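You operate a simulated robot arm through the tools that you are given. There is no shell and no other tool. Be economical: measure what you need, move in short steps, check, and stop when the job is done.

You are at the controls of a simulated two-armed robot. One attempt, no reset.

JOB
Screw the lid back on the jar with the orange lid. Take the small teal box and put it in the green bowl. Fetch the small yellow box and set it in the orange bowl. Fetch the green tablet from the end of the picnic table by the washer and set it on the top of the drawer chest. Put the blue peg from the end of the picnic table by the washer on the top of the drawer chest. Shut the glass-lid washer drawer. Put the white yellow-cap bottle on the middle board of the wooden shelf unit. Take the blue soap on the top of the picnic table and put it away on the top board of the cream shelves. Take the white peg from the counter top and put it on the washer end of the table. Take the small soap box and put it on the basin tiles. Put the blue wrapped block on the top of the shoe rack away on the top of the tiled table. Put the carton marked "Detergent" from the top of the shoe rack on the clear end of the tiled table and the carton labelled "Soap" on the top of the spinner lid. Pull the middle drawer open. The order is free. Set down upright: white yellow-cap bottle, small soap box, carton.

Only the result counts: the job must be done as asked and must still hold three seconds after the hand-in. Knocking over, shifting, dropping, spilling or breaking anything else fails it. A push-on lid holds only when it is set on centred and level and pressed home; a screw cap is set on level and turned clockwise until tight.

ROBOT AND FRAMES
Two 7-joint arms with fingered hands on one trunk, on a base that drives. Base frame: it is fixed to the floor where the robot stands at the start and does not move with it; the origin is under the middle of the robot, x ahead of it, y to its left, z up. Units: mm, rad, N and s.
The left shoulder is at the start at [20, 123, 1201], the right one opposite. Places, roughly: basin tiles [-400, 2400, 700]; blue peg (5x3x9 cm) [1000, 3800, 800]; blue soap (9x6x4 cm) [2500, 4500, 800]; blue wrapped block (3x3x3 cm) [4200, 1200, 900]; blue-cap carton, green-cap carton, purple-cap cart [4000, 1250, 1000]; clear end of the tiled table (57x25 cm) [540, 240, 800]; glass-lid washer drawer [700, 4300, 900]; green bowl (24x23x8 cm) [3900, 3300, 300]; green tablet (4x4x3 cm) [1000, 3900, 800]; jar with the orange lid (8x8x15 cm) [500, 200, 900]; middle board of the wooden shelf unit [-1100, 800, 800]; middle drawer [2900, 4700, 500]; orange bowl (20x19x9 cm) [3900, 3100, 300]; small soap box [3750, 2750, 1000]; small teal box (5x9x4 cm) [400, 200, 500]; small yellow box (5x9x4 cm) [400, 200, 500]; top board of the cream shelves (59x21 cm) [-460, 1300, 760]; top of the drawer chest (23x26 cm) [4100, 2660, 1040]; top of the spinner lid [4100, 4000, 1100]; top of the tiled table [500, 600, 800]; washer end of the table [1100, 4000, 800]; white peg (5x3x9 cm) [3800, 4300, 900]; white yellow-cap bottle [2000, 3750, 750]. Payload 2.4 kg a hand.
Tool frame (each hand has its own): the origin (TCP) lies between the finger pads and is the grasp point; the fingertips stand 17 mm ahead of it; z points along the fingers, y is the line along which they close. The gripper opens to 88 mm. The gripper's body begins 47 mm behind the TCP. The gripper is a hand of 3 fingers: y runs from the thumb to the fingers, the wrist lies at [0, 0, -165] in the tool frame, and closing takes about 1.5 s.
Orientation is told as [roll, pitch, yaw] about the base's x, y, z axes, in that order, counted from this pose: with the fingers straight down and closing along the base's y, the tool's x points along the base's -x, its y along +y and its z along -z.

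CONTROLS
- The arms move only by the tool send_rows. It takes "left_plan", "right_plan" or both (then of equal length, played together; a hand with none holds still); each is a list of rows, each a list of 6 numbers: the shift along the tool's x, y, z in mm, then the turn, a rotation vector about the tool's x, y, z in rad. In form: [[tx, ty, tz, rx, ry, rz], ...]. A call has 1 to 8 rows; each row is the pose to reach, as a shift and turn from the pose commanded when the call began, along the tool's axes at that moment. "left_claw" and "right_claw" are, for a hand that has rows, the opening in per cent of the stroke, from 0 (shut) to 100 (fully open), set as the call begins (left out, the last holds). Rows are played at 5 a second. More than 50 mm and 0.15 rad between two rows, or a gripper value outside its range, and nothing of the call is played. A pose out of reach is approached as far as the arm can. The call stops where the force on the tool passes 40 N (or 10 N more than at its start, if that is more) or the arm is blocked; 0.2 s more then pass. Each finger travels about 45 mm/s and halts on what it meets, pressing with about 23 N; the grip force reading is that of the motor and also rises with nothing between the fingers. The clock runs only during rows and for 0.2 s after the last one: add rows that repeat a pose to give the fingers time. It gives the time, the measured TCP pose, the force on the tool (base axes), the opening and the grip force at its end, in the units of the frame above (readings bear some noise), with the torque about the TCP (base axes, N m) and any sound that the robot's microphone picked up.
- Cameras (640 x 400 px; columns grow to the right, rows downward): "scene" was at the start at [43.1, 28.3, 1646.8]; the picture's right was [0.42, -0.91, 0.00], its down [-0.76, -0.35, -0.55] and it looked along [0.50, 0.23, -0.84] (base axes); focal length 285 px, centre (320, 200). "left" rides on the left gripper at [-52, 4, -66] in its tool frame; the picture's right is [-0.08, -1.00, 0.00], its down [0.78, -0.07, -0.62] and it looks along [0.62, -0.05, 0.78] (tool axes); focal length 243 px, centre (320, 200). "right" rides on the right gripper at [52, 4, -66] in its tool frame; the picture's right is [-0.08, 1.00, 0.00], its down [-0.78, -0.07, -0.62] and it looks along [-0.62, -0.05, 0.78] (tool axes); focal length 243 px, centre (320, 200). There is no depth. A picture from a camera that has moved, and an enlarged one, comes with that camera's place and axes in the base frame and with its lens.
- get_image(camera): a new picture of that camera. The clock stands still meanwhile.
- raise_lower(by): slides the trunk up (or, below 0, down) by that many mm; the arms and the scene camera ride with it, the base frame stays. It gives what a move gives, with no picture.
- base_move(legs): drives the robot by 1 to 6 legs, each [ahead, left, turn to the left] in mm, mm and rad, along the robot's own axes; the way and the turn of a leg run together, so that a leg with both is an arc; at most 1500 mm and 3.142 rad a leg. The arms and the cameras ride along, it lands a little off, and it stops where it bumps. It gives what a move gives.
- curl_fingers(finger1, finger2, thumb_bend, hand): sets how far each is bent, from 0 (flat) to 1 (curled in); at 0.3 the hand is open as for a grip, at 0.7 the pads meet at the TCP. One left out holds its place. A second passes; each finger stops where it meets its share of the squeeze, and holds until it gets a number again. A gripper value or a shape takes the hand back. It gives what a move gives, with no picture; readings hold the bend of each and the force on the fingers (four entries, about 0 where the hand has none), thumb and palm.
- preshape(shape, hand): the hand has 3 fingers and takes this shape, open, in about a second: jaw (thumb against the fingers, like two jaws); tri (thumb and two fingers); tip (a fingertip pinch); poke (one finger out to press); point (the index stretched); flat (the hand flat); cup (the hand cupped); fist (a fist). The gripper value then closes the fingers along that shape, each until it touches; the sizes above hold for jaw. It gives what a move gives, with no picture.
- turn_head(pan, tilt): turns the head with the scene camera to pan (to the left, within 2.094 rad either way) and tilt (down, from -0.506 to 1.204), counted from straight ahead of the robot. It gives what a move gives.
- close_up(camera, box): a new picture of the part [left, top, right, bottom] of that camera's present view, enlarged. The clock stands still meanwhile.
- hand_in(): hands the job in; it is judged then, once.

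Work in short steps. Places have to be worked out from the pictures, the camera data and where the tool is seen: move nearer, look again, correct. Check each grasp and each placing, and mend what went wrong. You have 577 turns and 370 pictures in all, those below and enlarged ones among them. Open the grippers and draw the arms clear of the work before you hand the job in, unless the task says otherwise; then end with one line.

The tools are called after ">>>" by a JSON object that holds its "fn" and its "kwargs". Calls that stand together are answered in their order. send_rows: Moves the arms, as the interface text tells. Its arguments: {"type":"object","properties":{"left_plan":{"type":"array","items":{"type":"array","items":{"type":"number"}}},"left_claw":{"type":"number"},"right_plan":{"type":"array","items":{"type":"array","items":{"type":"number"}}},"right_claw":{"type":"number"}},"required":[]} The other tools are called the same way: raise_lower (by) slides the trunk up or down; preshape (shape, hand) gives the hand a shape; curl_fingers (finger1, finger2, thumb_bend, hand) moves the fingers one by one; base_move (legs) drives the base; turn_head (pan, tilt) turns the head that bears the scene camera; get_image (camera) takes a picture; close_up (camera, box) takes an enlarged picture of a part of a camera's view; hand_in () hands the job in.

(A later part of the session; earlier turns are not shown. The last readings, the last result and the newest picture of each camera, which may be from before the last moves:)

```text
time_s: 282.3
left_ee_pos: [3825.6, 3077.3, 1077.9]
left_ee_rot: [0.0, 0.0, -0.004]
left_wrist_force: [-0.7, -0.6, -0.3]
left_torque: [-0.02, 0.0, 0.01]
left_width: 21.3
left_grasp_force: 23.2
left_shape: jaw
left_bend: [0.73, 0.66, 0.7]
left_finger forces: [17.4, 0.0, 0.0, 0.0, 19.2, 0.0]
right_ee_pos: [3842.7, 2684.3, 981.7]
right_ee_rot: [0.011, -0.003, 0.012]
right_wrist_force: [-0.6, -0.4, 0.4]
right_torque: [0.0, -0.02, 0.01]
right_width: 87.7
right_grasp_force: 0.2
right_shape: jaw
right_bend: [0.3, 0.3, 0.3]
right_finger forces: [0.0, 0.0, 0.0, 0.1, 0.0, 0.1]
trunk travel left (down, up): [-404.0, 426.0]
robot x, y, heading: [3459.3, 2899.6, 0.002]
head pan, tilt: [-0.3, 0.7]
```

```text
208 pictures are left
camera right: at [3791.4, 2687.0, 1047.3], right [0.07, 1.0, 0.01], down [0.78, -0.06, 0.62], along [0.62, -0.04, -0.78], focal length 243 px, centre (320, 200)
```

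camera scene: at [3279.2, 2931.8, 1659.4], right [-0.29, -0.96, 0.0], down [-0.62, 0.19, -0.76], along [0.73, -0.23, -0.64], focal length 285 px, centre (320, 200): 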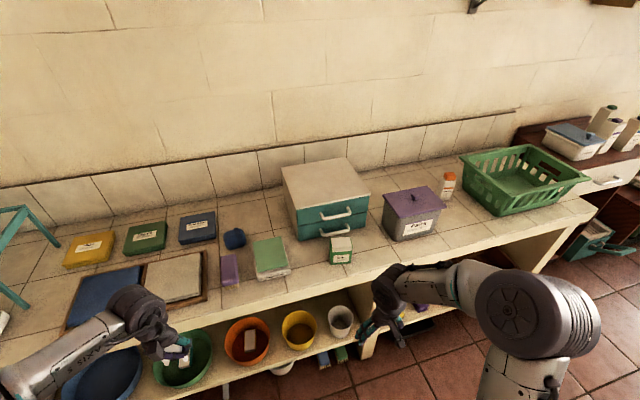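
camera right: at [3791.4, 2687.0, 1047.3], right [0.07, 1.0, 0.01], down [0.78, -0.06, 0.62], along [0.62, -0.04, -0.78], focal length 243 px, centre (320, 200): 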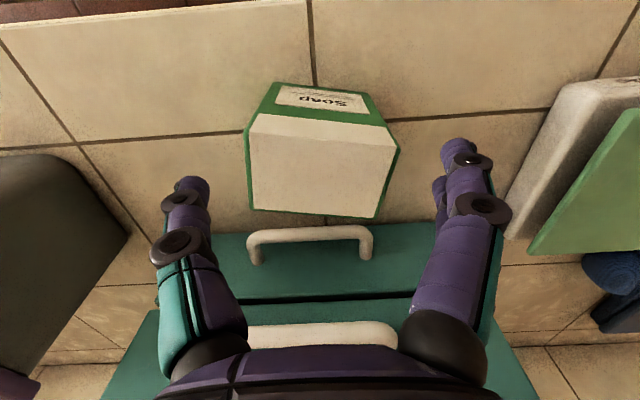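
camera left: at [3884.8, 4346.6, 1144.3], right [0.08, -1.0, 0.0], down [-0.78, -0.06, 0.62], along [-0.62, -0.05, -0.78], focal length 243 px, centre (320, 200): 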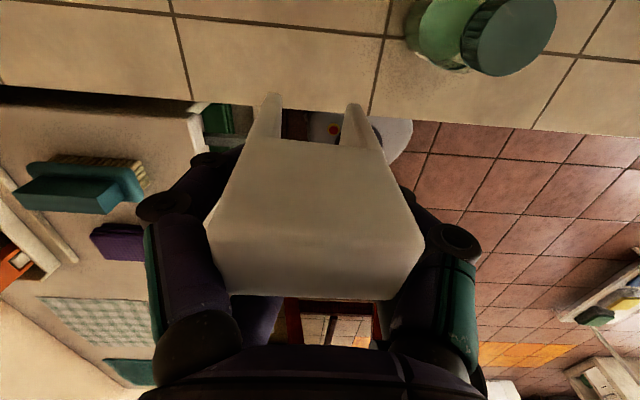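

Centred; descend 40 and close.

>>> {"fn": "send_rows", "kwargs": {"right_plan": [[2, 0, 20, 0, 0, 0], [2, 0, 42, 0, 0, 0], [2, 0, 42, 0, 0, 0]]}}

>>> {"fn": "send_rows", "kwargs": {"right_plan": [[0, 0, 0, 0, 0, 0], [0, 0, 0, 0, 0, 0], [0, 0, 0, 0, 0, 0], [0, 0, 0, 0, 0, 0]], "right_claw": 40}}

>>> {"fn": "send_rows", "kwargs": {"right_plan": [[0, 0, -15, 0, 0, 0], [0, 0, -50, 0, 0, 0], [0, 0, -90, 0, 0, 0], [0, 0, -115, 0, 0, 0]]}}

>>> {"fn": "get_image", "kwargs": {"camera": "right"}}

```text
time_s: 283.1
left_ee_pos: [3826.0, 3078.0, 1077.8]
left_ee_rot: [-0.001, 0.001, -0.004]
left_wrist_force: [-0.7, -0.1, 0.4]
left_torque: [0.01, -0.05, 0.01]
left_width: 21.0
left_grasp_force: 23.0
left_shape: jaw
left_bend: [0.73, 0.66, 0.7]
left_finger forces: [17.4, 0.0, 0.1, 0.1, 19.2, 0.0]
right_ee_pos: [3842.6, 2685.0, 939.2]
right_ee_rot: [0.009, -0.001, 0.013]
right_wrist_force: [-0.7, 0.8, -0.2]
right_torque: [0.03, -0.01, -0.04]
right_width: 87.8
right_grasp_force: 0.2
right_shape: jaw
right_bend: [0.3, 0.3, 0.3]
right_finger forces: [0.0, 0.0, 0.0, 0.0, 0.0, 0.0]
trunk travel left (down, up): [-404.0, 426.0]
robot x, y, heading: [3458.7, 2893.9, 0.001]
head pan, tilt: [-0.3, 0.7]
```

```text
time_s: 284.1
left_ee_pos: [3826.1, 3078.1, 1078.4]
left_ee_rot: [0.003, 0.0, -0.003]
left_wrist_force: [-0.7, -0.5, 0.4]
left_torque: [0.01, 0.03, -0.01]
left_width: 21.1
left_grasp_force: 23.3
left_shape: jaw
left_bend: [0.73, 0.66, 0.7]
left_finger forces: [17.4, 0.0, 0.0, 0.1, 19.3, 0.0]
right_ee_pos: [3841.9, 2685.6, 939.8]
right_ee_rot: [0.012, 0.002, 0.01]
right_wrist_force: [-0.3, 0.1, 0.6]
right_torque: [0.04, 0.02, 0.02]
right_width: 50.7
right_grasp_force: 0.1
right_shape: jaw
right_bend: [0.7, 0.61, 0.59]
right_finger forces: [0.4, 0.4, 0.1, 0.0, 0.8, 0.0]
trunk travel left (down, up): [-404.0, 426.0]
robot x, y, heading: [3461.2, 2895.2, 0.003]
head pan, tilt: [-0.3, 0.7]
```

```text
time_s: 285.1
left_ee_pos: [3825.2, 3076.6, 1077.2]
left_ee_rot: [0.001, 0.0, -0.004]
left_wrist_force: [0.4, 0.0, -0.3]
left_torque: [0.0, 0.0, 0.0]
left_width: 21.3
left_grasp_force: 22.7
left_shape: jaw
left_bend: [0.73, 0.66, 0.7]
left_finger forces: [17.2, 0.1, 0.1, 0.0, 19.3, 0.1]
right_ee_pos: [3841.4, 2684.8, 1055.2]
right_ee_rot: [0.011, 0.001, 0.013]
right_wrist_force: [0.9, 0.8, -1.7]
right_torque: [0.02, 0.03, 0.0]
right_width: 46.2
right_grasp_force: 22.9
right_shape: jaw
right_bend: [0.69, 0.57, 0.64]
right_finger forces: [2.5, 15.3, 0.0, 0.0, 15.7, 0.0]
trunk travel left (down, up): [-404.0, 426.0]
robot x, y, heading: [3460.6, 2898.2, -0.001]
head pan, tilt: [-0.3, 0.7]
```

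```text
207 pictures are left
camera right: at [3788.7, 2686.1, 1120.7], right [0.07, 1.0, 0.01], down [0.78, -0.06, 0.62], along [0.62, -0.04, -0.78], focal length 243 px, centre (320, 200)
```

right: 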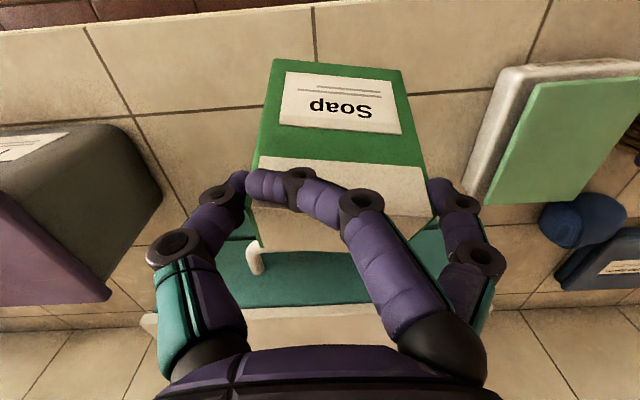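

One finger slid over the top and the box tilted. I set it back down and regrasp properly.

>>> {"fn": "send_rows", "kwargs": {"right_plan": [[0, 0, 40, 0, 0, 0], [0, 0, 80, 0, 0, 0], [0, 0, 95, 0, 0, 0], [0, 0, 103, 0, 0, 0], [0, 0, 109, 0, 0, 0], [0, 0, 113, 0, 0, 0], [0, 0, 116, 0, 0, 0]]}}

>>> {"fn": "get_image", "kwargs": {"camera": "right"}}

```text
time_s: 286.7
left_ee_pos: [3822.8, 3079.0, 1078.8]
left_ee_rot: [-0.001, 0.0, -0.005]
left_wrist_force: [1.1, -0.6, -0.6]
left_torque: [-0.01, 0.0, -0.03]
left_width: 21.4
left_grasp_force: 23.2
left_shape: jaw
left_bend: [0.73, 0.66, 0.7]
left_finger forces: [17.2, 0.0, 0.0, 0.0, 19.2, 0.0]
right_ee_pos: [3840.6, 2684.8, 940.6]
right_ee_rot: [0.011, -0.003, 0.011]
right_wrist_force: [-4.8, -5.7, 33.6]
right_torque: [-0.34, -0.12, -0.29]
right_width: 45.7
right_grasp_force: 22.8
right_shape: jaw
right_bend: [0.74, 0.61, 0.66]
right_finger forces: [11.4, 12.9, 0.0, 0.1, 19.6, 0.0]
trunk travel left (down, up): [-404.0, 426.0]
robot x, y, heading: [3462.2, 2896.6, -0.0]
head pan, tilt: [-0.3, 0.7]
```

```text
206 pictures are left
camera right: at [3787.1, 2688.4, 1004.7], right [0.07, 1.0, 0.01], down [0.78, -0.06, 0.62], along [0.62, -0.04, -0.78], focal length 243 px, centre (320, 200)
```

right: 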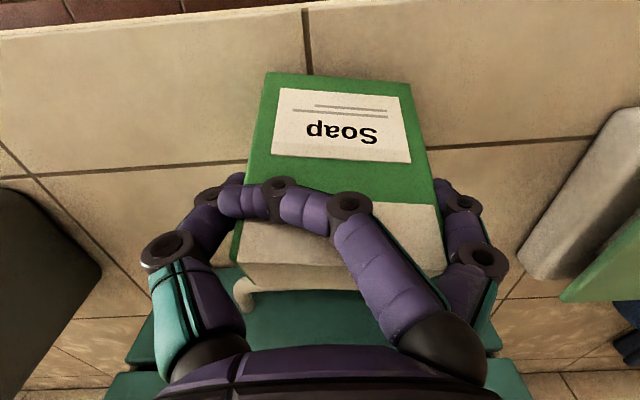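

Ease up 5 mm, then open so it settles.

>>> {"fn": "send_rows", "kwargs": {"right_plan": [[0, 0, -5, 0, 0, 0], [0, 0, -5, 0, 0, 0]]}}

>>> {"fn": "send_rows", "kwargs": {"right_plan": [[0, 0, 0, 0, 0, 0], [0, 0, 0, 0, 0, 0], [0, 0, 0, 0, 0, 0], [0, 0, 0, 0, 0, 0], [0, 0, 0, 0, 0, 0], [0, 0, 0, 0, 0, 0]], "right_claw": 100}}

>>> {"fn": "get_image", "kwargs": {"camera": "right"}}

```text
time_s: 287.3
left_ee_pos: [3825.8, 3077.0, 1077.2]
left_ee_rot: [0.002, 0.001, -0.003]
left_wrist_force: [-0.8, -0.5, 0.1]
left_torque: [-0.02, 0.02, -0.01]
left_width: 21.2
left_grasp_force: 23.2
left_shape: jaw
left_bend: [0.73, 0.66, 0.7]
left_finger forces: [17.4, 0.1, 0.0, 0.0, 19.3, 0.0]
right_ee_pos: [3841.8, 2685.3, 941.1]
right_ee_rot: [0.011, 0.001, 0.014]
right_wrist_force: [0.0, -2.5, 3.4]
right_torque: [-0.27, -0.02, -0.01]
right_width: 46.2
right_grasp_force: 22.9
right_shape: jaw
right_bend: [0.71, 0.58, 0.66]
right_finger forces: [4.0, 16.2, 0.0, 0.0, 16.2, 0.1]
trunk travel left (down, up): [-404.0, 426.0]
robot x, y, heading: [3461.6, 2901.8, 0.005]
head pan, tilt: [-0.3, 0.7]
```

```text
time_s: 288.7
left_ee_pos: [3826.1, 3078.3, 1077.6]
left_ee_rot: [0.002, 0.0, -0.003]
left_wrist_force: [-0.6, -0.3, -0.3]
left_torque: [0.01, -0.01, 0.01]
left_width: 21.3
left_grasp_force: 22.5
left_shape: jaw
left_bend: [0.73, 0.66, 0.7]
left_finger forces: [17.4, 0.1, 0.0, 0.1, 19.3, 0.0]
right_ee_pos: [3841.4, 2684.9, 943.0]
right_ee_rot: [0.01, 0.001, 0.013]
right_wrist_force: [0.2, -0.1, 0.4]
right_torque: [0.03, 0.0, -0.01]
right_width: 87.9
right_grasp_force: 0.2
right_shape: jaw
right_bend: [0.3, 0.3, 0.3]
right_finger forces: [0.0, 0.0, 0.1, 0.0, 0.0, 0.0]
trunk travel left (down, up): [-404.0, 426.0]
robot x, y, heading: [3458.8, 2896.0, -0.004]
head pan, tilt: [-0.3, 0.7]
```

```text
205 pictures are left
camera right: at [3789.0, 2688.1, 1008.5], right [0.07, 1.0, 0.01], down [0.78, -0.06, 0.62], along [0.62, -0.04, -0.78], focal length 243 px, centre (320, 200)
```

right: 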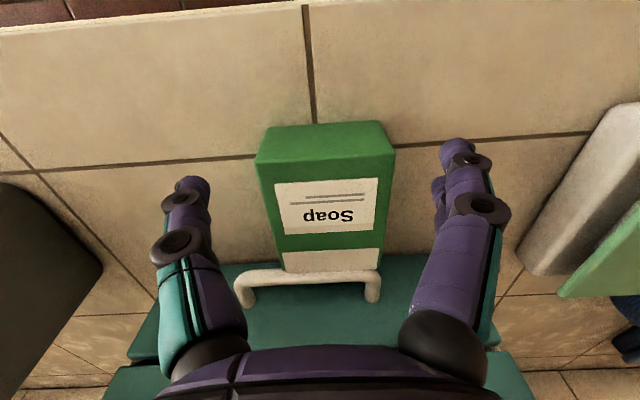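

The box tipped back against the drawer handle. I check from the scene camera.

>>> {"fn": "send_rows", "kwargs": {"right_plan": [[0, 0, -45, 0, 0, 0], [20, 0, -90, 0, 0, 0], [55, 0, -110, 0, 0, 0]]}}

>>> {"fn": "turn_head", "kwargs": {"pan": -0.45, "tilt": 0.8}}

>>> {"fn": "close_up", "kwargs": {"camera": "scene", "box": [220, 120, 420, 300]}}

>>> {"fn": "get_image", "kwargs": {"camera": "right"}}

```text
time_s: 289.5
left_ee_pos: [3825.1, 3077.5, 1077.6]
left_ee_rot: [0.003, -0.001, -0.005]
left_wrist_force: [-0.1, -0.3, -1.5]
left_torque: [0.02, -0.02, -0.02]
left_width: 21.0
left_grasp_force: 22.5
left_shape: jaw
left_bend: [0.73, 0.66, 0.7]
left_finger forces: [17.4, 0.0, 0.1, 0.1, 19.3, 0.1]
right_ee_pos: [3784.1, 2683.8, 1055.0]
right_ee_rot: [0.009, -0.001, 0.013]
right_wrist_force: [0.8, -0.3, -0.2]
right_torque: [-0.03, 0.03, 0.02]
right_width: 88.1
right_grasp_force: 0.0
right_shape: jaw
right_bend: [0.3, 0.3, 0.3]
right_finger forces: [0.0, 0.0, 0.1, 0.1, 0.0, 0.0]
trunk travel left (down, up): [-404.0, 426.0]
robot x, y, heading: [3460.0, 2896.0, 0.0]
head pan, tilt: [-0.3, 0.7]
```

```text
time_s: 290.2
left_ee_pos: [3826.6, 3077.5, 1077.7]
left_ee_rot: [0.0, 0.0, -0.004]
left_wrist_force: [-0.1, 0.1, -0.2]
left_torque: [-0.02, 0.0, -0.02]
left_width: 21.2
left_grasp_force: 23.2
left_shape: jaw
left_bend: [0.73, 0.66, 0.7]
left_finger forces: [17.4, 0.1, 0.0, 0.0, 19.3, 0.0]
right_ee_pos: [3786.2, 2684.1, 1054.4]
right_ee_rot: [0.011, 0.0, 0.015]
right_wrist_force: [-0.1, -1.3, 0.1]
right_torque: [-0.01, 0.02, 0.0]
right_width: 87.9
right_grasp_force: 0.0
right_shape: jaw
right_bend: [0.3, 0.3, 0.3]
right_finger forces: [0.0, 0.0, 0.0, 0.1, 0.0, 0.1]
trunk travel left (down, up): [-404.0, 426.0]
robot x, y, heading: [3461.5, 2895.8, -0.0]
head pan, tilt: [-0.45, 0.799]
```

```text
2.22 times, centred on (320, 210) of scene
camera zoom: at [3513.3, 2860.5, 1651.3], right [-0.43, -0.9, 0.0], down [-0.65, 0.31, -0.7], along [0.63, -0.3, -0.72], focal length 634 px, centre (320, 178)
```

zoom: 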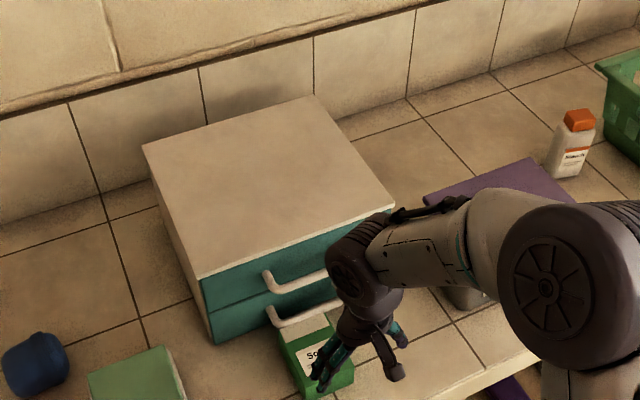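

```text
203 pictures are left
camera right: at [3733.6, 2686.3, 1120.4], right [0.07, 1.0, 0.01], down [0.78, -0.06, 0.62], along [0.62, -0.04, -0.78], focal length 243 px, centre (320, 200)
```

right: 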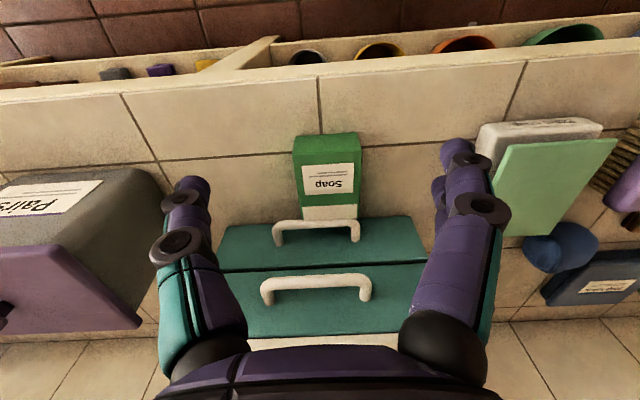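

The box now lies on its back, label up, bottom toward me (x≈3848–3943, z 870–916). I'll grip it, pull it clear of the handle, then regrip near its top end so it can be set upright later.

>>> {"fn": "send_rows", "kwargs": {"right_plan": [[-45, 1, 20, 0, 0, 0], [-90, 1, 60, 0, 0, 0], [-90, 1, 100, 0, 0, 0], [-90, 1, 130, 0, 0, 0], [-90, 1, 130, 0, 0, 0]]}}

>>> {"fn": "get_image", "kwargs": {"camera": "right"}}

```text
refused: row 2 steps farther than a row can; nothing moved
```

```text
202 pictures are left
camera right: at [3733.6, 2686.3, 1120.4], right [0.07, 1.0, 0.01], down [0.78, -0.06, 0.62], along [0.62, -0.04, -0.78], focal length 243 px, centre (320, 200)
```

right: 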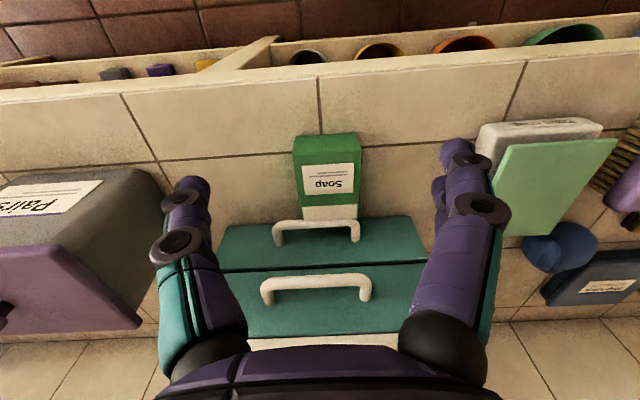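

>>> {"fn": "send_rows", "kwargs": {"right_plan": [[-45, 1, 10, 0, 0, 0], [-85, 1, 35, 0, 0, 0], [-88, 1, 80, 0, 0, 0], [-88, 1, 125, 0, 0, 0], [-88, 1, 125, 0, 0, 0]]}}

>>> {"fn": "get_image", "kwargs": {"camera": "right"}}

```text
time_s: 291.4
left_ee_pos: [3825.8, 3078.1, 1077.1]
left_ee_rot: [0.0, -0.001, -0.005]
left_wrist_force: [0.4, 0.0, 0.0]
left_torque: [0.0, 0.01, -0.02]
left_width: 21.2
left_grasp_force: 22.9
left_shape: jaw
left_bend: [0.73, 0.66, 0.7]
left_finger forces: [17.4, 0.0, 0.1, 0.0, 19.2, 0.0]
right_ee_pos: [3872.2, 2685.7, 928.2]
right_ee_rot: [0.012, 0.002, 0.011]
right_wrist_force: [0.1, -0.3, -0.7]
right_torque: [-0.02, -0.02, 0.01]
right_width: 88.0
right_grasp_force: 0.1
right_shape: jaw
right_bend: [0.3, 0.3, 0.3]
right_finger forces: [0.0, 0.1, 0.1, 0.0, 0.0, 0.0]
trunk travel left (down, up): [-404.0, 426.0]
robot x, y, heading: [3464.8, 2896.1, -0.002]
head pan, tilt: [-0.45, 0.799]
```

```text
201 pictures are left
camera right: at [3820.2, 2688.1, 993.5], right [0.07, 1.0, 0.01], down [0.78, -0.06, 0.62], along [0.62, -0.04, -0.78], focal length 243 px, centre (320, 200)
```

right: 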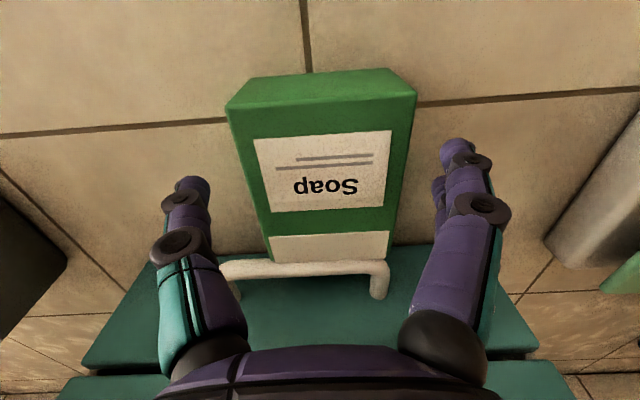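

Box: x 3845–3923, 60 wide, ~78 tall. Grip at its middle, pull back from the handle, then lift.

>>> {"fn": "send_rows", "kwargs": {"right_plan": [[-10, -1, 15, 0, 0, 0], [-10, -1, 33, 0, 0, 0], [-10, -1, 33, 0, 0, 0]]}}

>>> {"fn": "send_rows", "kwargs": {"right_plan": [[0, 0, 0, 0, 0, 0], [0, 0, 0, 0, 0, 0], [0, 0, 0, 0, 0, 0], [0, 0, 0, 0, 0, 0], [0, 0, 0, 0, 0, 0]], "right_claw": 30}}

>>> {"fn": "get_image", "kwargs": {"camera": "right"}}

```text
time_s: 292.2
left_ee_pos: [3825.7, 3077.4, 1077.7]
left_ee_rot: [0.002, 0.001, -0.002]
left_wrist_force: [0.6, -0.1, -1.2]
left_torque: [-0.01, -0.01, -0.01]
left_width: 20.8
left_grasp_force: 23.3
left_shape: jaw
left_bend: [0.73, 0.66, 0.7]
left_finger forces: [17.4, 0.0, 0.1, 0.0, 19.2, 0.0]
right_ee_pos: [3882.2, 2686.0, 894.8]
right_ee_rot: [0.01, 0.001, 0.011]
right_wrist_force: [0.8, 0.9, -0.8]
right_torque: [0.0, -0.02, -0.01]
right_width: 87.8
right_grasp_force: 0.0
right_shape: jaw
right_bend: [0.3, 0.3, 0.3]
right_finger forces: [0.0, 0.0, 0.0, 0.0, 0.0, 0.0]
trunk travel left (down, up): [-404.0, 426.0]
robot x, y, heading: [3459.6, 2895.5, -0.001]
head pan, tilt: [-0.45, 0.799]
```

```text
time_s: 293.4
left_ee_pos: [3825.8, 3077.6, 1075.9]
left_ee_rot: [0.002, -0.001, -0.003]
left_wrist_force: [0.2, 0.0, -1.1]
left_torque: [0.0, -0.02, 0.0]
left_width: 21.2
left_grasp_force: 23.0
left_shape: jaw
left_bend: [0.73, 0.66, 0.7]
left_finger forces: [17.4, 0.1, 0.0, 0.0, 19.2, 0.0]
right_ee_pos: [3883.8, 2686.7, 894.4]
right_ee_rot: [0.011, 0.001, 0.012]
right_wrist_force: [0.4, 0.0, 0.2]
right_torque: [-0.02, 0.03, 0.0]
right_width: 66.1
right_grasp_force: 23.2
right_shape: jaw
right_bend: [0.64, 0.64, 0.6]
right_finger forces: [10.3, 10.4, 0.1, 0.0, 21.1, 0.1]
trunk travel left (down, up): [-404.0, 426.0]
robot x, y, heading: [3461.0, 2900.5, -0.004]
head pan, tilt: [-0.45, 0.799]
```

```text
200 pictures are left
camera right: at [3830.6, 2688.5, 960.8], right [0.07, 1.0, 0.01], down [0.78, -0.06, 0.62], along [0.62, -0.04, -0.78], focal length 243 px, centre (320, 200)
```

right: 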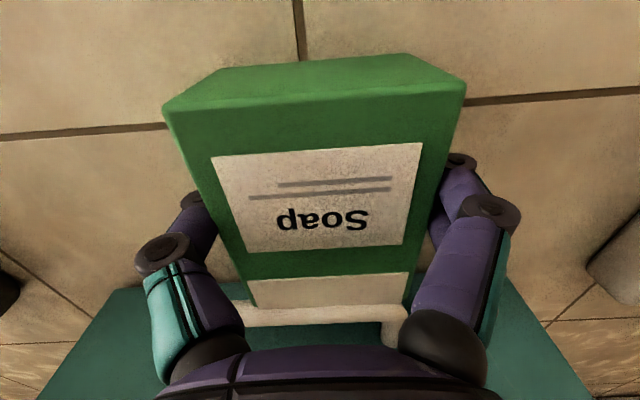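

Solid grip (66 mm). Pull back 60 mm with slight lift, then raise.

>>> {"fn": "send_rows", "kwargs": {"right_plan": [[0, 0, -4, 0, 0, 0], [20, 0, -5, 0, 0, 0], [40, 0, -6, 0, 0, 0], [65, 0, -8, 0, 0, 0], [65, 0, -50, 0, 0, 0], [65, 0, -95, 0, 0, 0], [65, 0, -140, 0, 0, 0], [65, 0, -160, 0, 0, 0]]}}

>>> {"fn": "get_image", "kwargs": {"camera": "right"}}

```text
time_s: 295.2
left_ee_pos: [3825.5, 3075.9, 1077.0]
left_ee_rot: [0.003, 0.0, -0.003]
left_wrist_force: [-0.3, 0.3, -0.4]
left_torque: [-0.02, -0.01, -0.02]
left_width: 21.0
left_grasp_force: 22.6
left_shape: jaw
left_bend: [0.73, 0.66, 0.7]
left_finger forces: [17.4, 0.0, 0.1, 0.0, 19.3, 0.1]
right_ee_pos: [3820.1, 2683.5, 1055.0]
right_ee_rot: [0.01, -0.001, 0.011]
right_wrist_force: [0.2, 0.3, -0.2]
right_torque: [-0.02, 0.03, -0.01]
right_width: 66.3
right_grasp_force: 23.3
right_shape: jaw
right_bend: [0.64, 0.64, 0.6]
right_finger forces: [10.6, 10.5, 0.0, 0.1, 21.1, 0.0]
trunk travel left (down, up): [-404.0, 426.0]
robot x, y, heading: [3462.5, 2896.7, -0.002]
head pan, tilt: [-0.45, 0.799]
```

```text
199 pictures are left
camera right: at [3767.5, 2685.9, 1120.6], right [0.07, 1.0, 0.01], down [0.78, -0.06, 0.62], along [0.62, -0.04, -0.78], focal length 243 px, centre (320, 200)
```

right: 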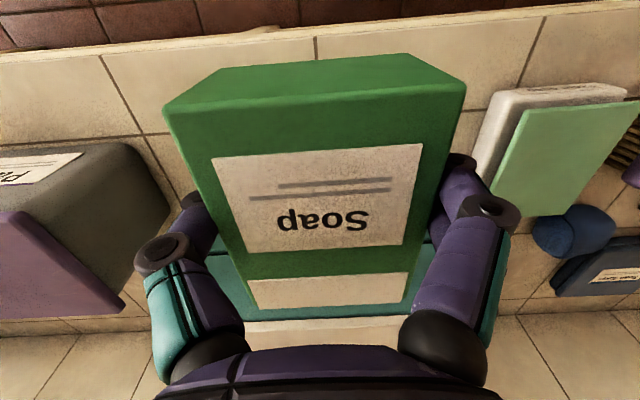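

Now carry peg (L) and soap box (R) to the picnic table's washer end. Back off and drive west.

>>> {"fn": "base_move", "kwargs": {"legs": [[-500, 0, 0], [-300, -180, 0], [-1300, 0, 0], [-700, 0, 0]]}}

>>> {"fn": "turn_head", "kwargs": {"pan": 1.3, "tilt": 0.5}}

>>> {"fn": "get_image", "kwargs": {"camera": "scene"}}

```text
time_s: 309.6
left_ee_pos: [1008.8, 2892.6, 1077.4]
left_ee_rot: [0.004, 0.001, -0.001]
left_wrist_force: [0.9, 0.2, -0.8]
left_torque: [-0.02, 0.02, 0.03]
left_width: 21.2
left_grasp_force: 22.6
left_shape: jaw
left_bend: [0.73, 0.66, 0.7]
left_finger forces: [17.3, 0.1, 0.0, 0.0, 19.4, 0.0]
right_ee_pos: [1003.7, 2499.0, 1054.3]
right_ee_rot: [0.012, 0.0, 0.013]
right_wrist_force: [0.0, 0.4, -0.8]
right_torque: [-0.01, -0.01, -0.05]
right_width: 66.3
right_grasp_force: 23.0
right_shape: jaw
right_bend: [0.64, 0.64, 0.6]
right_finger forces: [10.6, 10.5, 0.1, 0.1, 21.0, 0.0]
trunk travel left (down, up): [-404.0, 426.0]
robot x, y, heading: [645.4, 2713.9, 0.004]
head pan, tilt: [-0.45, 0.799]
```

```text
time_s: 311.4
left_ee_pos: [1008.9, 2892.2, 1076.3]
left_ee_rot: [0.001, 0.0, -0.001]
left_wrist_force: [0.5, -0.3, -0.5]
left_torque: [-0.04, 0.03, -0.02]
left_width: 20.9
left_grasp_force: 22.9
left_shape: jaw
left_bend: [0.73, 0.66, 0.7]
left_finger forces: [17.4, 0.0, 0.0, 0.0, 19.5, 0.1]
right_ee_pos: [1006.1, 2498.7, 1054.8]
right_ee_rot: [0.01, 0.001, 0.014]
right_wrist_force: [-0.6, 0.4, -2.0]
right_torque: [-0.05, 0.02, 0.03]
right_width: 66.5
right_grasp_force: 23.2
right_shape: jaw
right_bend: [0.64, 0.64, 0.6]
right_finger forces: [10.6, 10.5, 0.0, 0.1, 21.0, 0.1]
trunk travel left (down, up): [-404.0, 426.0]
robot x, y, heading: [648.2, 2710.1, 0.005]
head pan, tilt: [1.3, 0.499]
```

```text
198 pictures are left
camera scene: at [648.7, 2797.8, 1677.2], right [0.96, -0.26, 0.0], down [-0.13, -0.46, -0.88], along [0.23, 0.85, -0.48], focal length 285 px, centre (320, 200)
```

scene: 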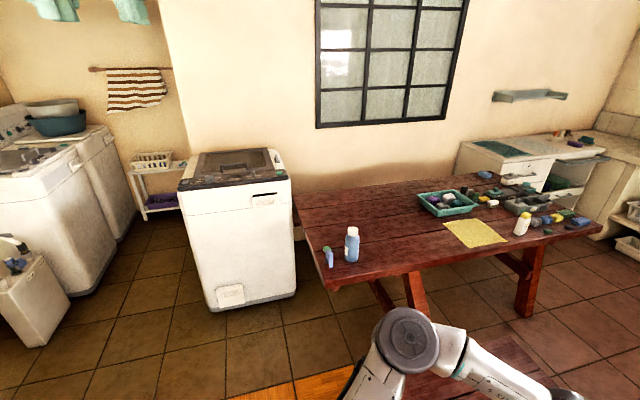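

>>> {"fn": "close_up", "kwargs": {"camera": "scene", "box": [170, 140, 320, 250]}}

>>> {"fn": "close_up", "kwargs": {"camera": "scene", "box": [290, 170, 450, 290]}}

```text
3.64 times, centred on (245, 195) of scene
camera zoom: at [648.7, 2797.8, 1677.2], right [0.96, -0.26, 0.0], down [-0.13, -0.46, -0.88], along [0.23, 0.85, -0.48], focal length 1037 px, centre (593, 218)
```

zoom: 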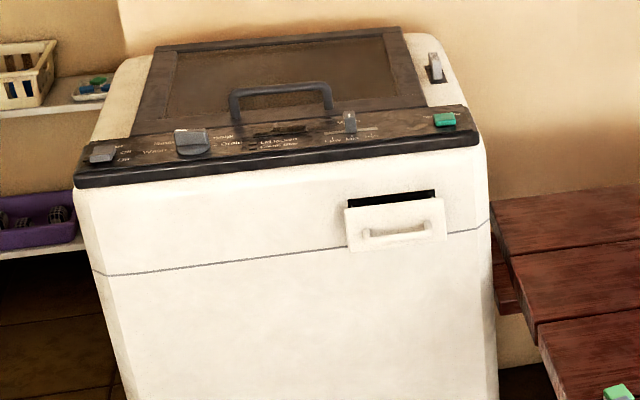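

```text
3.33 times, centred on (370, 230) of scene
camera zoom: at [648.7, 2797.8, 1677.2], right [0.96, -0.26, 0.0], down [-0.13, -0.46, -0.88], along [0.23, 0.85, -0.48], focal length 950 px, centre (153, 100)
```

zoom: 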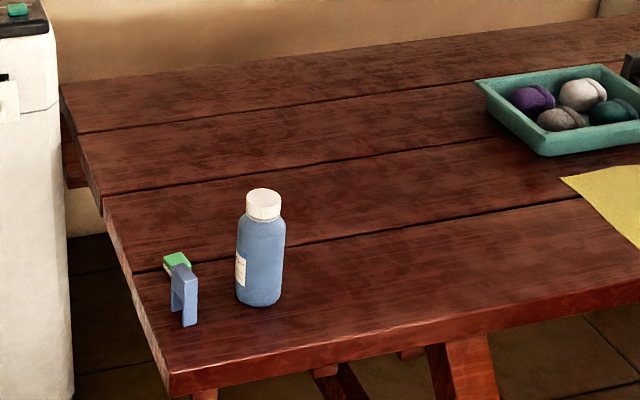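

Table end at x≈910; blue peg ≈ (960,3770), green tablet behind it ≈ (985,3900). I'll stand at (620,3830) facing +x.

>>> {"fn": "base_move", "kwargs": {"legs": [[-60, 0, 0], [0, 1110, 0]]}}

>>> {"fn": "turn_head", "kwargs": {"pan": 0, "tilt": 0.9}}

>>> {"fn": "get_image", "kwargs": {"camera": "scene"}}

>>> {"fn": "get_image", "kwargs": {"camera": "right"}}

```text
time_s: 317.7
left_ee_pos: [939.1, 4008.5, 1076.6]
left_ee_rot: [0.0, 0.001, 0.008]
left_wrist_force: [0.1, 0.2, -0.6]
left_torque: [-0.04, -0.01, 0.01]
left_width: 21.0
left_grasp_force: 22.9
left_shape: jaw
left_bend: [0.73, 0.66, 0.7]
left_finger forces: [17.4, 0.0, 0.0, 0.0, 19.3, 0.1]
right_ee_pos: [939.1, 3614.4, 1054.7]
right_ee_rot: [0.011, 0.0, 0.02]
right_wrist_force: [0.4, 0.2, -1.1]
right_torque: [-0.02, 0.03, 0.0]
right_width: 65.9
right_grasp_force: 22.3
right_shape: jaw
right_bend: [0.64, 0.64, 0.6]
right_finger forces: [10.6, 10.5, 0.0, 0.1, 21.2, 0.0]
trunk travel left (down, up): [-404.0, 426.0]
robot x, y, heading: [579.0, 3828.8, 0.01]
head pan, tilt: [1.3, 0.499]
```

```text
time_s: 319.1
left_ee_pos: [939.4, 4009.2, 1076.3]
left_ee_rot: [0.001, 0.0, 0.006]
left_wrist_force: [0.1, 0.0, -0.5]
left_torque: [-0.03, 0.02, -0.03]
left_width: 20.9
left_grasp_force: 22.9
left_shape: jaw
left_bend: [0.73, 0.66, 0.7]
left_finger forces: [17.5, 0.0, 0.0, 0.0, 19.4, 0.0]
right_ee_pos: [937.5, 3614.8, 1054.4]
right_ee_rot: [0.01, 0.0, 0.021]
right_wrist_force: [0.3, 0.0, -0.8]
right_torque: [-0.02, 0.02, -0.03]
right_width: 66.2
right_grasp_force: 22.7
right_shape: jaw
right_bend: [0.64, 0.64, 0.6]
right_finger forces: [10.6, 10.4, 0.1, 0.1, 21.1, 0.1]
trunk travel left (down, up): [-404.0, 426.0]
robot x, y, heading: [575.0, 3827.4, 0.007]
head pan, tilt: [0.0, 0.901]
```

```text
195 pictures are left
camera scene: at [632.0, 3823.6, 1643.3], right [0.01, -1.0, 0.0], down [-0.78, -0.01, -0.62], along [0.62, 0.01, -0.78], focal length 285 px, centre (320, 200)
```

scene: 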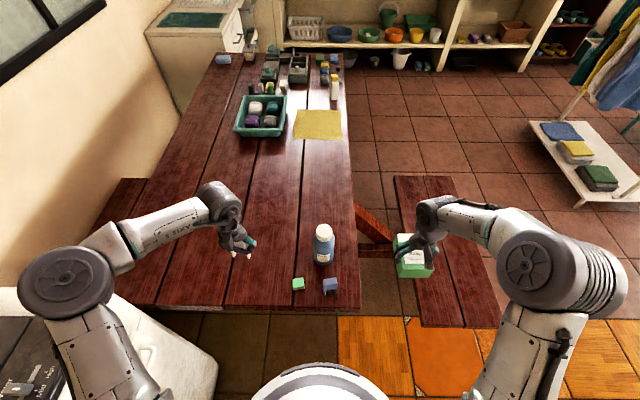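

```text
194 pictures are left
camera right: at [885.5, 3616.4, 1120.2], right [0.06, 1.0, 0.01], down [0.78, -0.06, 0.62], along [0.62, -0.03, -0.78], focal length 243 px, centre (320, 200)
```

right: 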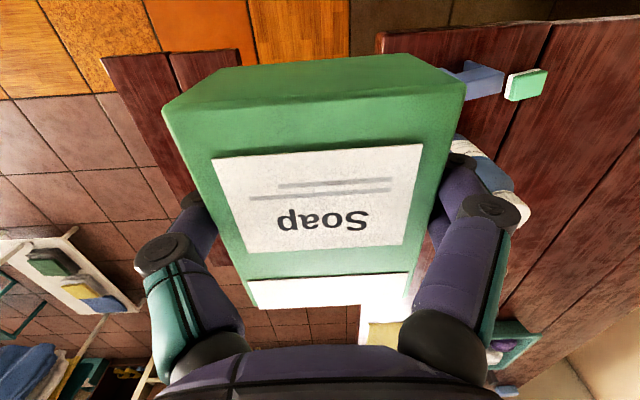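

Clear view. Lower the trunk 170 and move 60 mm closer; then place the white peg at about (1000,4060).

>>> {"fn": "raise_lower", "kwargs": {"by": -170}}

>>> {"fn": "base_move", "kwargs": {"legs": [[60, 0, 0]]}}

>>> {"fn": "get_image", "kwargs": {"camera": "scene"}}

>>> {"fn": "get_image", "kwargs": {"camera": "left"}}

```text
time_s: 321.1
left_ee_pos: [939.2, 4009.2, 907.2]
left_ee_rot: [0.002, 0.001, 0.006]
left_wrist_force: [0.4, -0.1, 1.0]
left_torque: [-0.02, 0.02, 0.02]
left_width: 21.0
left_grasp_force: 23.2
left_shape: jaw
left_bend: [0.73, 0.66, 0.7]
left_finger forces: [17.5, 0.0, 0.0, 0.1, 19.3, 0.1]
right_ee_pos: [936.9, 3615.1, 884.4]
right_ee_rot: [0.01, -0.001, 0.022]
right_wrist_force: [0.5, -0.9, -0.9]
right_torque: [0.0, 0.0, 0.02]
right_width: 66.2
right_grasp_force: 22.9
right_shape: jaw
right_bend: [0.64, 0.64, 0.6]
right_finger forces: [10.6, 10.5, 0.0, 0.1, 21.1, 0.0]
trunk travel left (down, up): [-234.0, 596.0]
robot x, y, heading: [578.1, 3821.8, 0.008]
head pan, tilt: [0.0, 0.901]
```

```text
time_s: 322.0
left_ee_pos: [1000.4, 4009.2, 906.7]
left_ee_rot: [0.002, 0.001, 0.008]
left_wrist_force: [0.7, 0.2, 0.5]
left_torque: [-0.04, -0.02, 0.01]
left_width: 21.3
left_grasp_force: 22.8
left_shape: jaw
left_bend: [0.73, 0.66, 0.7]
left_finger forces: [17.5, 0.0, 0.0, 0.0, 19.5, 0.0]
right_ee_pos: [999.7, 3614.8, 884.9]
right_ee_rot: [0.011, 0.0, 0.023]
right_wrist_force: [-0.1, 0.3, -0.8]
right_torque: [0.01, 0.02, 0.0]
right_width: 66.4
right_grasp_force: 23.5
right_shape: jaw
right_bend: [0.64, 0.64, 0.6]
right_finger forces: [10.6, 10.5, 0.0, 0.0, 21.0, 0.1]
trunk travel left (down, up): [-234.0, 596.0]
robot x, y, heading: [634.5, 3828.4, 0.009]
head pan, tilt: [0.0, 0.901]
```

```text
193 pictures are left
camera scene: at [693.7, 3824.3, 1473.2], right [0.01, -1.0, 0.0], down [-0.78, -0.01, -0.62], along [0.62, 0.01, -0.78], focal length 285 px, centre (320, 200)
```

scene: 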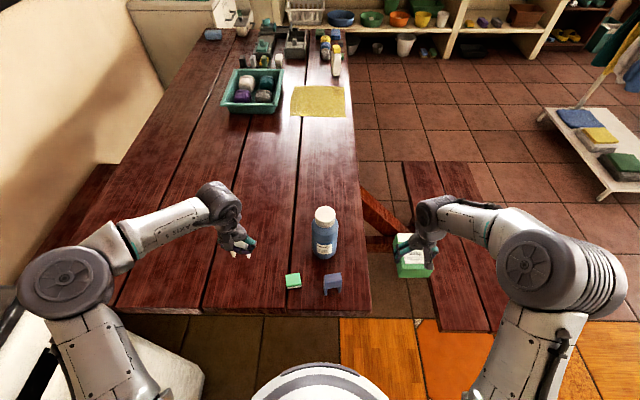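

```text
192 pictures are left
camera left: at [1052.2, 4014.1, 973.5], right [0.09, -1.0, 0.0], down [-0.78, -0.07, 0.62], along [-0.62, -0.06, -0.78], focal length 243 px, centre (320, 200)
```

left: 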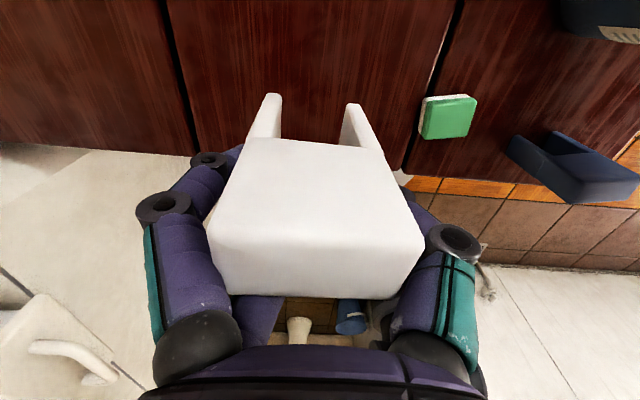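

Tablet ≈ (989,3900), its top z≈768 → table z≈740. Lower the white peg at (1000,4060) until contact.

>>> {"fn": "send_rows", "kwargs": {"left_plan": [[0, 25, 0, 0, 0, 0], [0, 50, 20, 0, 0, 0], [0, 50, 60, 0, 0, 0], [0, 50, 95, 0, 0, 0], [0, 50, 110, 0, 0, 0], [0, 50, 110, 0, 0, 0]]}}

>>> {"fn": "send_rows", "kwargs": {"left_plan": [[0, 0, 4, 0, 0, 0], [0, 0, 8, 0, 0, 0], [0, 0, 12, 0, 0, 0], [0, 0, 16, 0, 0, 0], [0, 0, 20, 0, 0, 0], [0, 0, 24, 0, 0, 0], [0, 0, 28, 0, 0, 0]]}}

>>> {"fn": "get_image", "kwargs": {"camera": "left"}}

```text
time_s: 323.4
left_ee_pos: [1000.1, 4059.0, 796.5]
left_ee_rot: [0.004, 0.001, 0.008]
left_wrist_force: [0.9, 0.5, 4.4]
left_torque: [-0.01, 0.0, 0.02]
left_width: 21.0
left_grasp_force: 23.5
left_shape: jaw
left_bend: [0.73, 0.66, 0.7]
left_finger forces: [19.3, 0.0, 0.1, 0.0, 19.9, 0.0]
right_ee_pos: [999.0, 3614.1, 883.8]
right_ee_rot: [0.011, 0.0, 0.022]
right_wrist_force: [-0.3, -0.1, -0.9]
right_torque: [-0.01, 0.0, 0.01]
right_width: 66.3
right_grasp_force: 23.1
right_shape: jaw
right_bend: [0.64, 0.64, 0.6]
right_finger forces: [10.6, 10.5, 0.0, 0.0, 21.2, 0.0]
trunk travel left (down, up): [-234.0, 596.0]
robot x, y, heading: [641.6, 3822.7, 0.009]
head pan, tilt: [0.0, 0.901]
```

```text
time_s: 324.1
left_ee_pos: [1000.2, 4059.0, 792.9]
left_ee_rot: [0.001, -0.011, 0.011]
left_wrist_force: [-6.3, 2.5, 26.5]
left_torque: [-0.33, 0.02, 0.0]
left_width: 22.0
left_grasp_force: 23.2
left_shape: jaw
left_bend: [0.75, 0.67, 0.72]
left_finger forces: [30.7, 0.3, 0.0, 0.1, 24.5, 0.1]
right_ee_pos: [997.3, 3614.8, 884.7]
right_ee_rot: [0.012, -0.003, 0.021]
right_wrist_force: [0.2, 0.2, -1.2]
right_torque: [-0.02, 0.03, -0.04]
right_width: 66.3
right_grasp_force: 22.7
right_shape: jaw
right_bend: [0.64, 0.64, 0.6]
right_finger forces: [10.6, 10.5, 0.0, 0.1, 21.1, 0.0]
trunk travel left (down, up): [-234.0, 596.0]
robot x, y, heading: [636.7, 3826.4, 0.012]
head pan, tilt: [0.0, 0.901]
stopped in row 3 (left hand): the force on the tool passed its limit at 45 N (the readings are from after the stop); the commanded pose is now the measured one
```

```text
191 pictures are left
camera left: at [1051.7, 4063.7, 860.2], right [0.1, -1.0, 0.0], down [-0.79, -0.07, 0.61], along [-0.61, -0.06, -0.79], focal length 243 px, centre (320, 200)
```

left: 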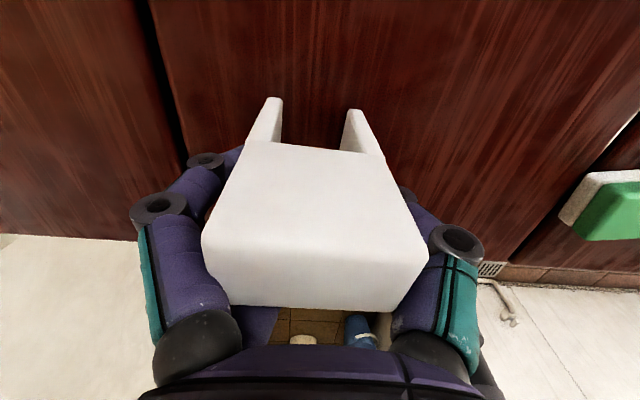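

Contact at TCP≈796. Ease up 3 mm, open, and rise.

>>> {"fn": "send_rows", "kwargs": {"left_plan": [[0, 0, -3, 0, 0, 0], [0, 0, -3, 0, 0, 0]]}}

>>> {"fn": "send_rows", "kwargs": {"left_plan": [[0, 0, 0, 0, 0, 0], [0, 0, 0, 0, 0, 0], [0, 0, 0, 0, 0, 0], [0, 0, 0, 0, 0, 0], [0, 0, -30, 0, 0, 0], [0, 0, -75, 0, 0, 0], [0, 0, -110, 0, 0, 0]], "left_claw": 80}}

>>> {"fn": "get_image", "kwargs": {"camera": "left"}}

>>> {"fn": "get_image", "kwargs": {"camera": "scene"}}

```text
time_s: 324.7
left_ee_pos: [1000.0, 4058.9, 793.6]
left_ee_rot: [0.0, -0.007, 0.009]
left_wrist_force: [-3.6, 0.5, 12.5]
left_torque: [-0.27, 0.03, -0.04]
left_width: 22.1
left_grasp_force: 23.1
left_shape: jaw
left_bend: [0.75, 0.67, 0.72]
left_finger forces: [23.2, 0.2, 0.0, 0.0, 23.4, 0.0]
right_ee_pos: [997.8, 3615.4, 884.8]
right_ee_rot: [0.011, -0.002, 0.022]
right_wrist_force: [0.4, -0.6, -0.8]
right_torque: [-0.02, -0.03, -0.01]
right_width: 66.5
right_grasp_force: 22.3
right_shape: jaw
right_bend: [0.64, 0.64, 0.6]
right_finger forces: [10.6, 10.5, 0.0, 0.1, 21.1, 0.0]
trunk travel left (down, up): [-234.0, 596.0]
robot x, y, heading: [638.7, 3826.7, 0.012]
head pan, tilt: [0.0, 0.901]
```

```text
time_s: 326.3
left_ee_pos: [1000.8, 4058.2, 901.2]
left_ee_rot: [0.0, -0.005, 0.01]
left_wrist_force: [0.0, 1.2, -0.3]
left_torque: [-0.01, 0.02, -0.02]
left_width: 70.2
left_grasp_force: 0.2
left_shape: jaw
left_bend: [0.59, 0.59, 0.55]
left_finger forces: [0.0, 0.0, 0.0, 0.0, 0.1, 0.0]
right_ee_pos: [998.5, 3616.7, 884.6]
right_ee_rot: [0.01, -0.001, 0.023]
right_wrist_force: [1.1, -0.3, -0.5]
right_torque: [-0.01, 0.0, -0.01]
right_width: 66.2
right_grasp_force: 23.2
right_shape: jaw
right_bend: [0.64, 0.64, 0.6]
right_finger forces: [10.6, 10.5, 0.0, 0.0, 21.1, 0.0]
trunk travel left (down, up): [-234.0, 596.0]
robot x, y, heading: [633.8, 3824.7, 0.01]
head pan, tilt: [0.0, 0.901]
```

```text
190 pictures are left
camera left: at [1051.0, 4063.3, 969.4], right [0.09, -1.0, 0.0], down [-0.78, -0.07, 0.62], along [-0.61, -0.06, -0.79], focal length 243 px, centre (320, 200)
```

left: 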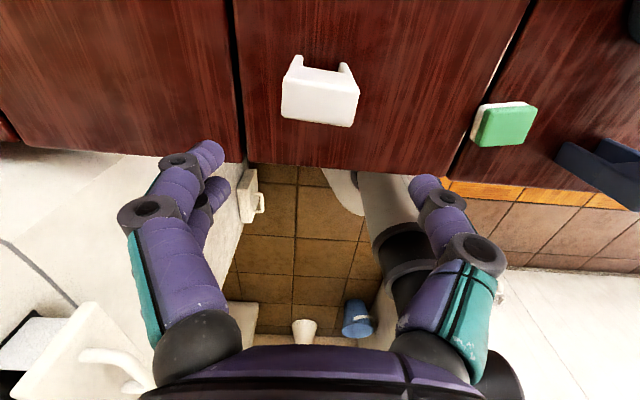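

```text
189 pictures are left
camera scene: at [692.5, 3824.3, 1473.3], right [0.01, -1.0, 0.0], down [-0.78, -0.01, -0.62], along [0.62, 0.01, -0.78], focal length 285 px, centre (320, 200)
```

scene: 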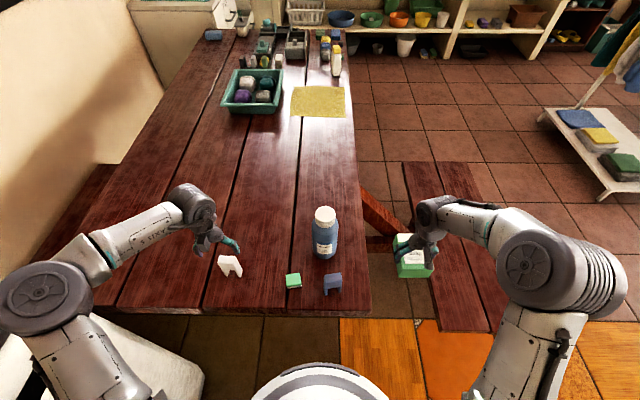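

White peg stands well on the washer end. Next the left takes the green tablet at ≈(989,3900).

>>> {"fn": "send_rows", "kwargs": {"left_plan": [[4, -45, 0, 0, 0, 0], [8, -90, 0, 0, 0, 0], [11, -135, 0, 0, 0, 0], [12, -158, 0, 0, 0, 0], [12, -158, 30, 0, 0, 0], [12, -158, 60, 0, 0, 0], [12, -158, 60, 0, 0, 0]]}}

>>> {"fn": "get_image", "kwargs": {"camera": "left"}}

```text
time_s: 327.9
left_ee_pos: [992.4, 3901.8, 842.8]
left_ee_rot: [0.0, -0.007, 0.01]
left_wrist_force: [0.6, 0.5, -0.3]
left_torque: [0.02, -0.01, -0.04]
left_width: 70.0
left_grasp_force: 0.0
left_shape: jaw
left_bend: [0.59, 0.59, 0.55]
left_finger forces: [0.1, 0.0, 0.0, 0.0, 0.1, 0.0]
right_ee_pos: [999.3, 3614.6, 883.2]
right_ee_rot: [0.01, 0.0, 0.022]
right_wrist_force: [0.3, -0.5, -2.2]
right_torque: [-0.01, 0.04, 0.02]
right_width: 66.0
right_grasp_force: 23.4
right_shape: jaw
right_bend: [0.64, 0.64, 0.6]
right_finger forces: [10.6, 10.5, 0.1, 0.0, 21.1, 0.0]
trunk travel left (down, up): [-234.0, 596.0]
robot x, y, heading: [639.9, 3822.1, 0.007]
head pan, tilt: [0.0, 0.901]
```

```text
188 pictures are left
camera left: at [1041.7, 3906.1, 910.1], right [0.09, -1.0, 0.0], down [-0.78, -0.07, 0.62], along [-0.61, -0.06, -0.79], focal length 243 px, centre (320, 200)
```

left: 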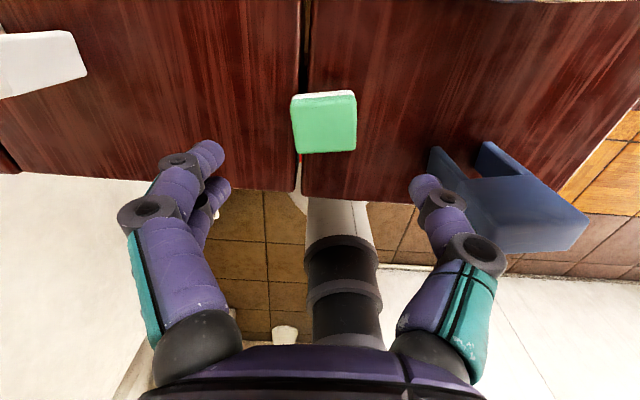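

Tablet centre ≈ (984,3898), top z≈760. Descend to TCP ≈ 764.

>>> {"fn": "send_rows", "kwargs": {"left_plan": [[8, -3, 40, 0, 0, 0], [8, -3, 65, 0, 0, 0], [8, -3, 78, 0, 0, 0], [8, -3, 78, 0, 0, 0]]}}

>>> {"fn": "get_image", "kwargs": {"camera": "left"}}

```text
time_s: 328.9
left_ee_pos: [984.7, 3898.7, 765.8]
left_ee_rot: [-0.001, -0.01, 0.008]
left_wrist_force: [0.8, -1.7, 9.9]
left_torque: [0.28, 0.01, -0.01]
left_width: 69.6
left_grasp_force: 0.1
left_shape: jaw
left_bend: [0.6, 0.61, 0.55]
left_finger forces: [3.3, 4.9, 0.0, 0.0, 1.3, 0.0]
right_ee_pos: [998.4, 3614.3, 885.0]
right_ee_rot: [0.011, 0.0, 0.023]
right_wrist_force: [0.3, 0.0, -0.8]
right_torque: [0.02, -0.01, 0.03]
right_width: 66.1
right_grasp_force: 23.5
right_shape: jaw
right_bend: [0.64, 0.64, 0.6]
right_finger forces: [10.7, 10.5, 0.0, 0.1, 21.1, 0.0]
trunk travel left (down, up): [-234.0, 596.0]
robot x, y, heading: [636.5, 3824.2, 0.013]
head pan, tilt: [0.0, 0.901]
```

```text
187 pictures are left
camera left: at [1035.6, 3902.8, 833.7], right [0.09, -1.0, 0.0], down [-0.79, -0.07, 0.62], along [-0.61, -0.06, -0.79], focal length 243 px, centre (320, 200)
```

left: 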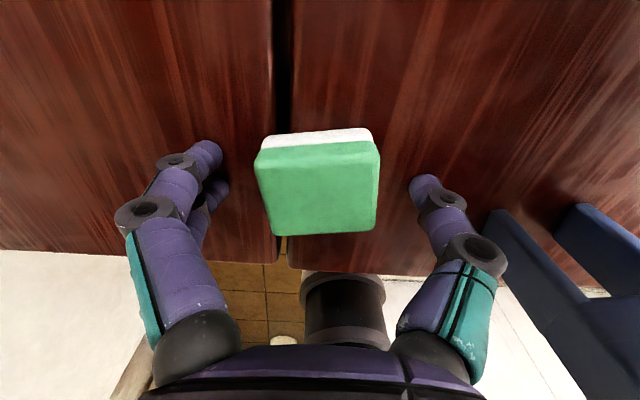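

Tips touch the table. Raise 3 mm and close.

>>> {"fn": "send_rows", "kwargs": {"left_plan": [[2, 0, -3, 0, 0, 0], [2, 0, -3, 0, 0, 0], [2, 0, -3, 0, 0, 0], [2, 0, -3, 0, 0, 0], [2, 0, -3, 0, 0, 0]], "left_claw": 20}}

>>> {"fn": "get_image", "kwargs": {"camera": "left"}}

```text
time_s: 330.1
left_ee_pos: [983.3, 3898.6, 769.5]
left_ee_rot: [-0.001, -0.006, 0.008]
left_wrist_force: [0.7, -0.4, 0.3]
left_torque: [0.0, -0.04, 0.02]
left_width: 32.7
left_grasp_force: 22.9
left_shape: jaw
left_bend: [0.74, 0.74, 0.71]
left_finger forces: [10.7, 10.5, 0.0, 0.0, 21.3, 0.1]
right_ee_pos: [999.4, 3615.3, 884.1]
right_ee_rot: [0.01, 0.001, 0.022]
right_wrist_force: [-0.1, -0.9, -1.1]
right_torque: [0.03, 0.03, 0.0]
right_width: 66.3
right_grasp_force: 23.2
right_shape: jaw
right_bend: [0.64, 0.64, 0.6]
right_finger forces: [10.6, 10.5, 0.0, 0.0, 21.1, 0.0]
trunk travel left (down, up): [-234.0, 596.0]
robot x, y, heading: [634.5, 3825.1, 0.012]
head pan, tilt: [0.0, 0.901]
```

```text
186 pictures are left
camera left: at [1033.4, 3903.6, 835.6], right [0.09, -1.0, 0.0], down [-0.78, -0.07, 0.62], along [-0.61, -0.06, -0.79], focal length 243 px, centre (320, 200)
```

left: 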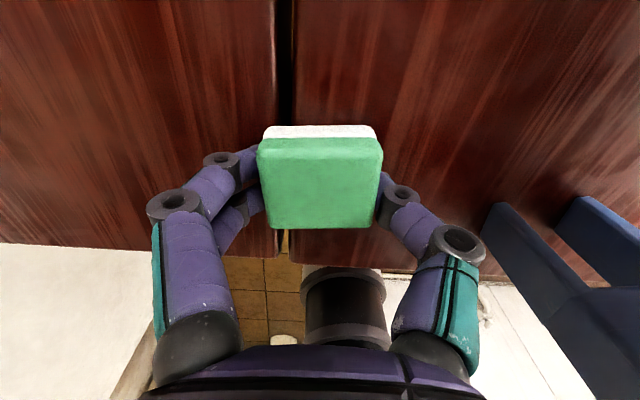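

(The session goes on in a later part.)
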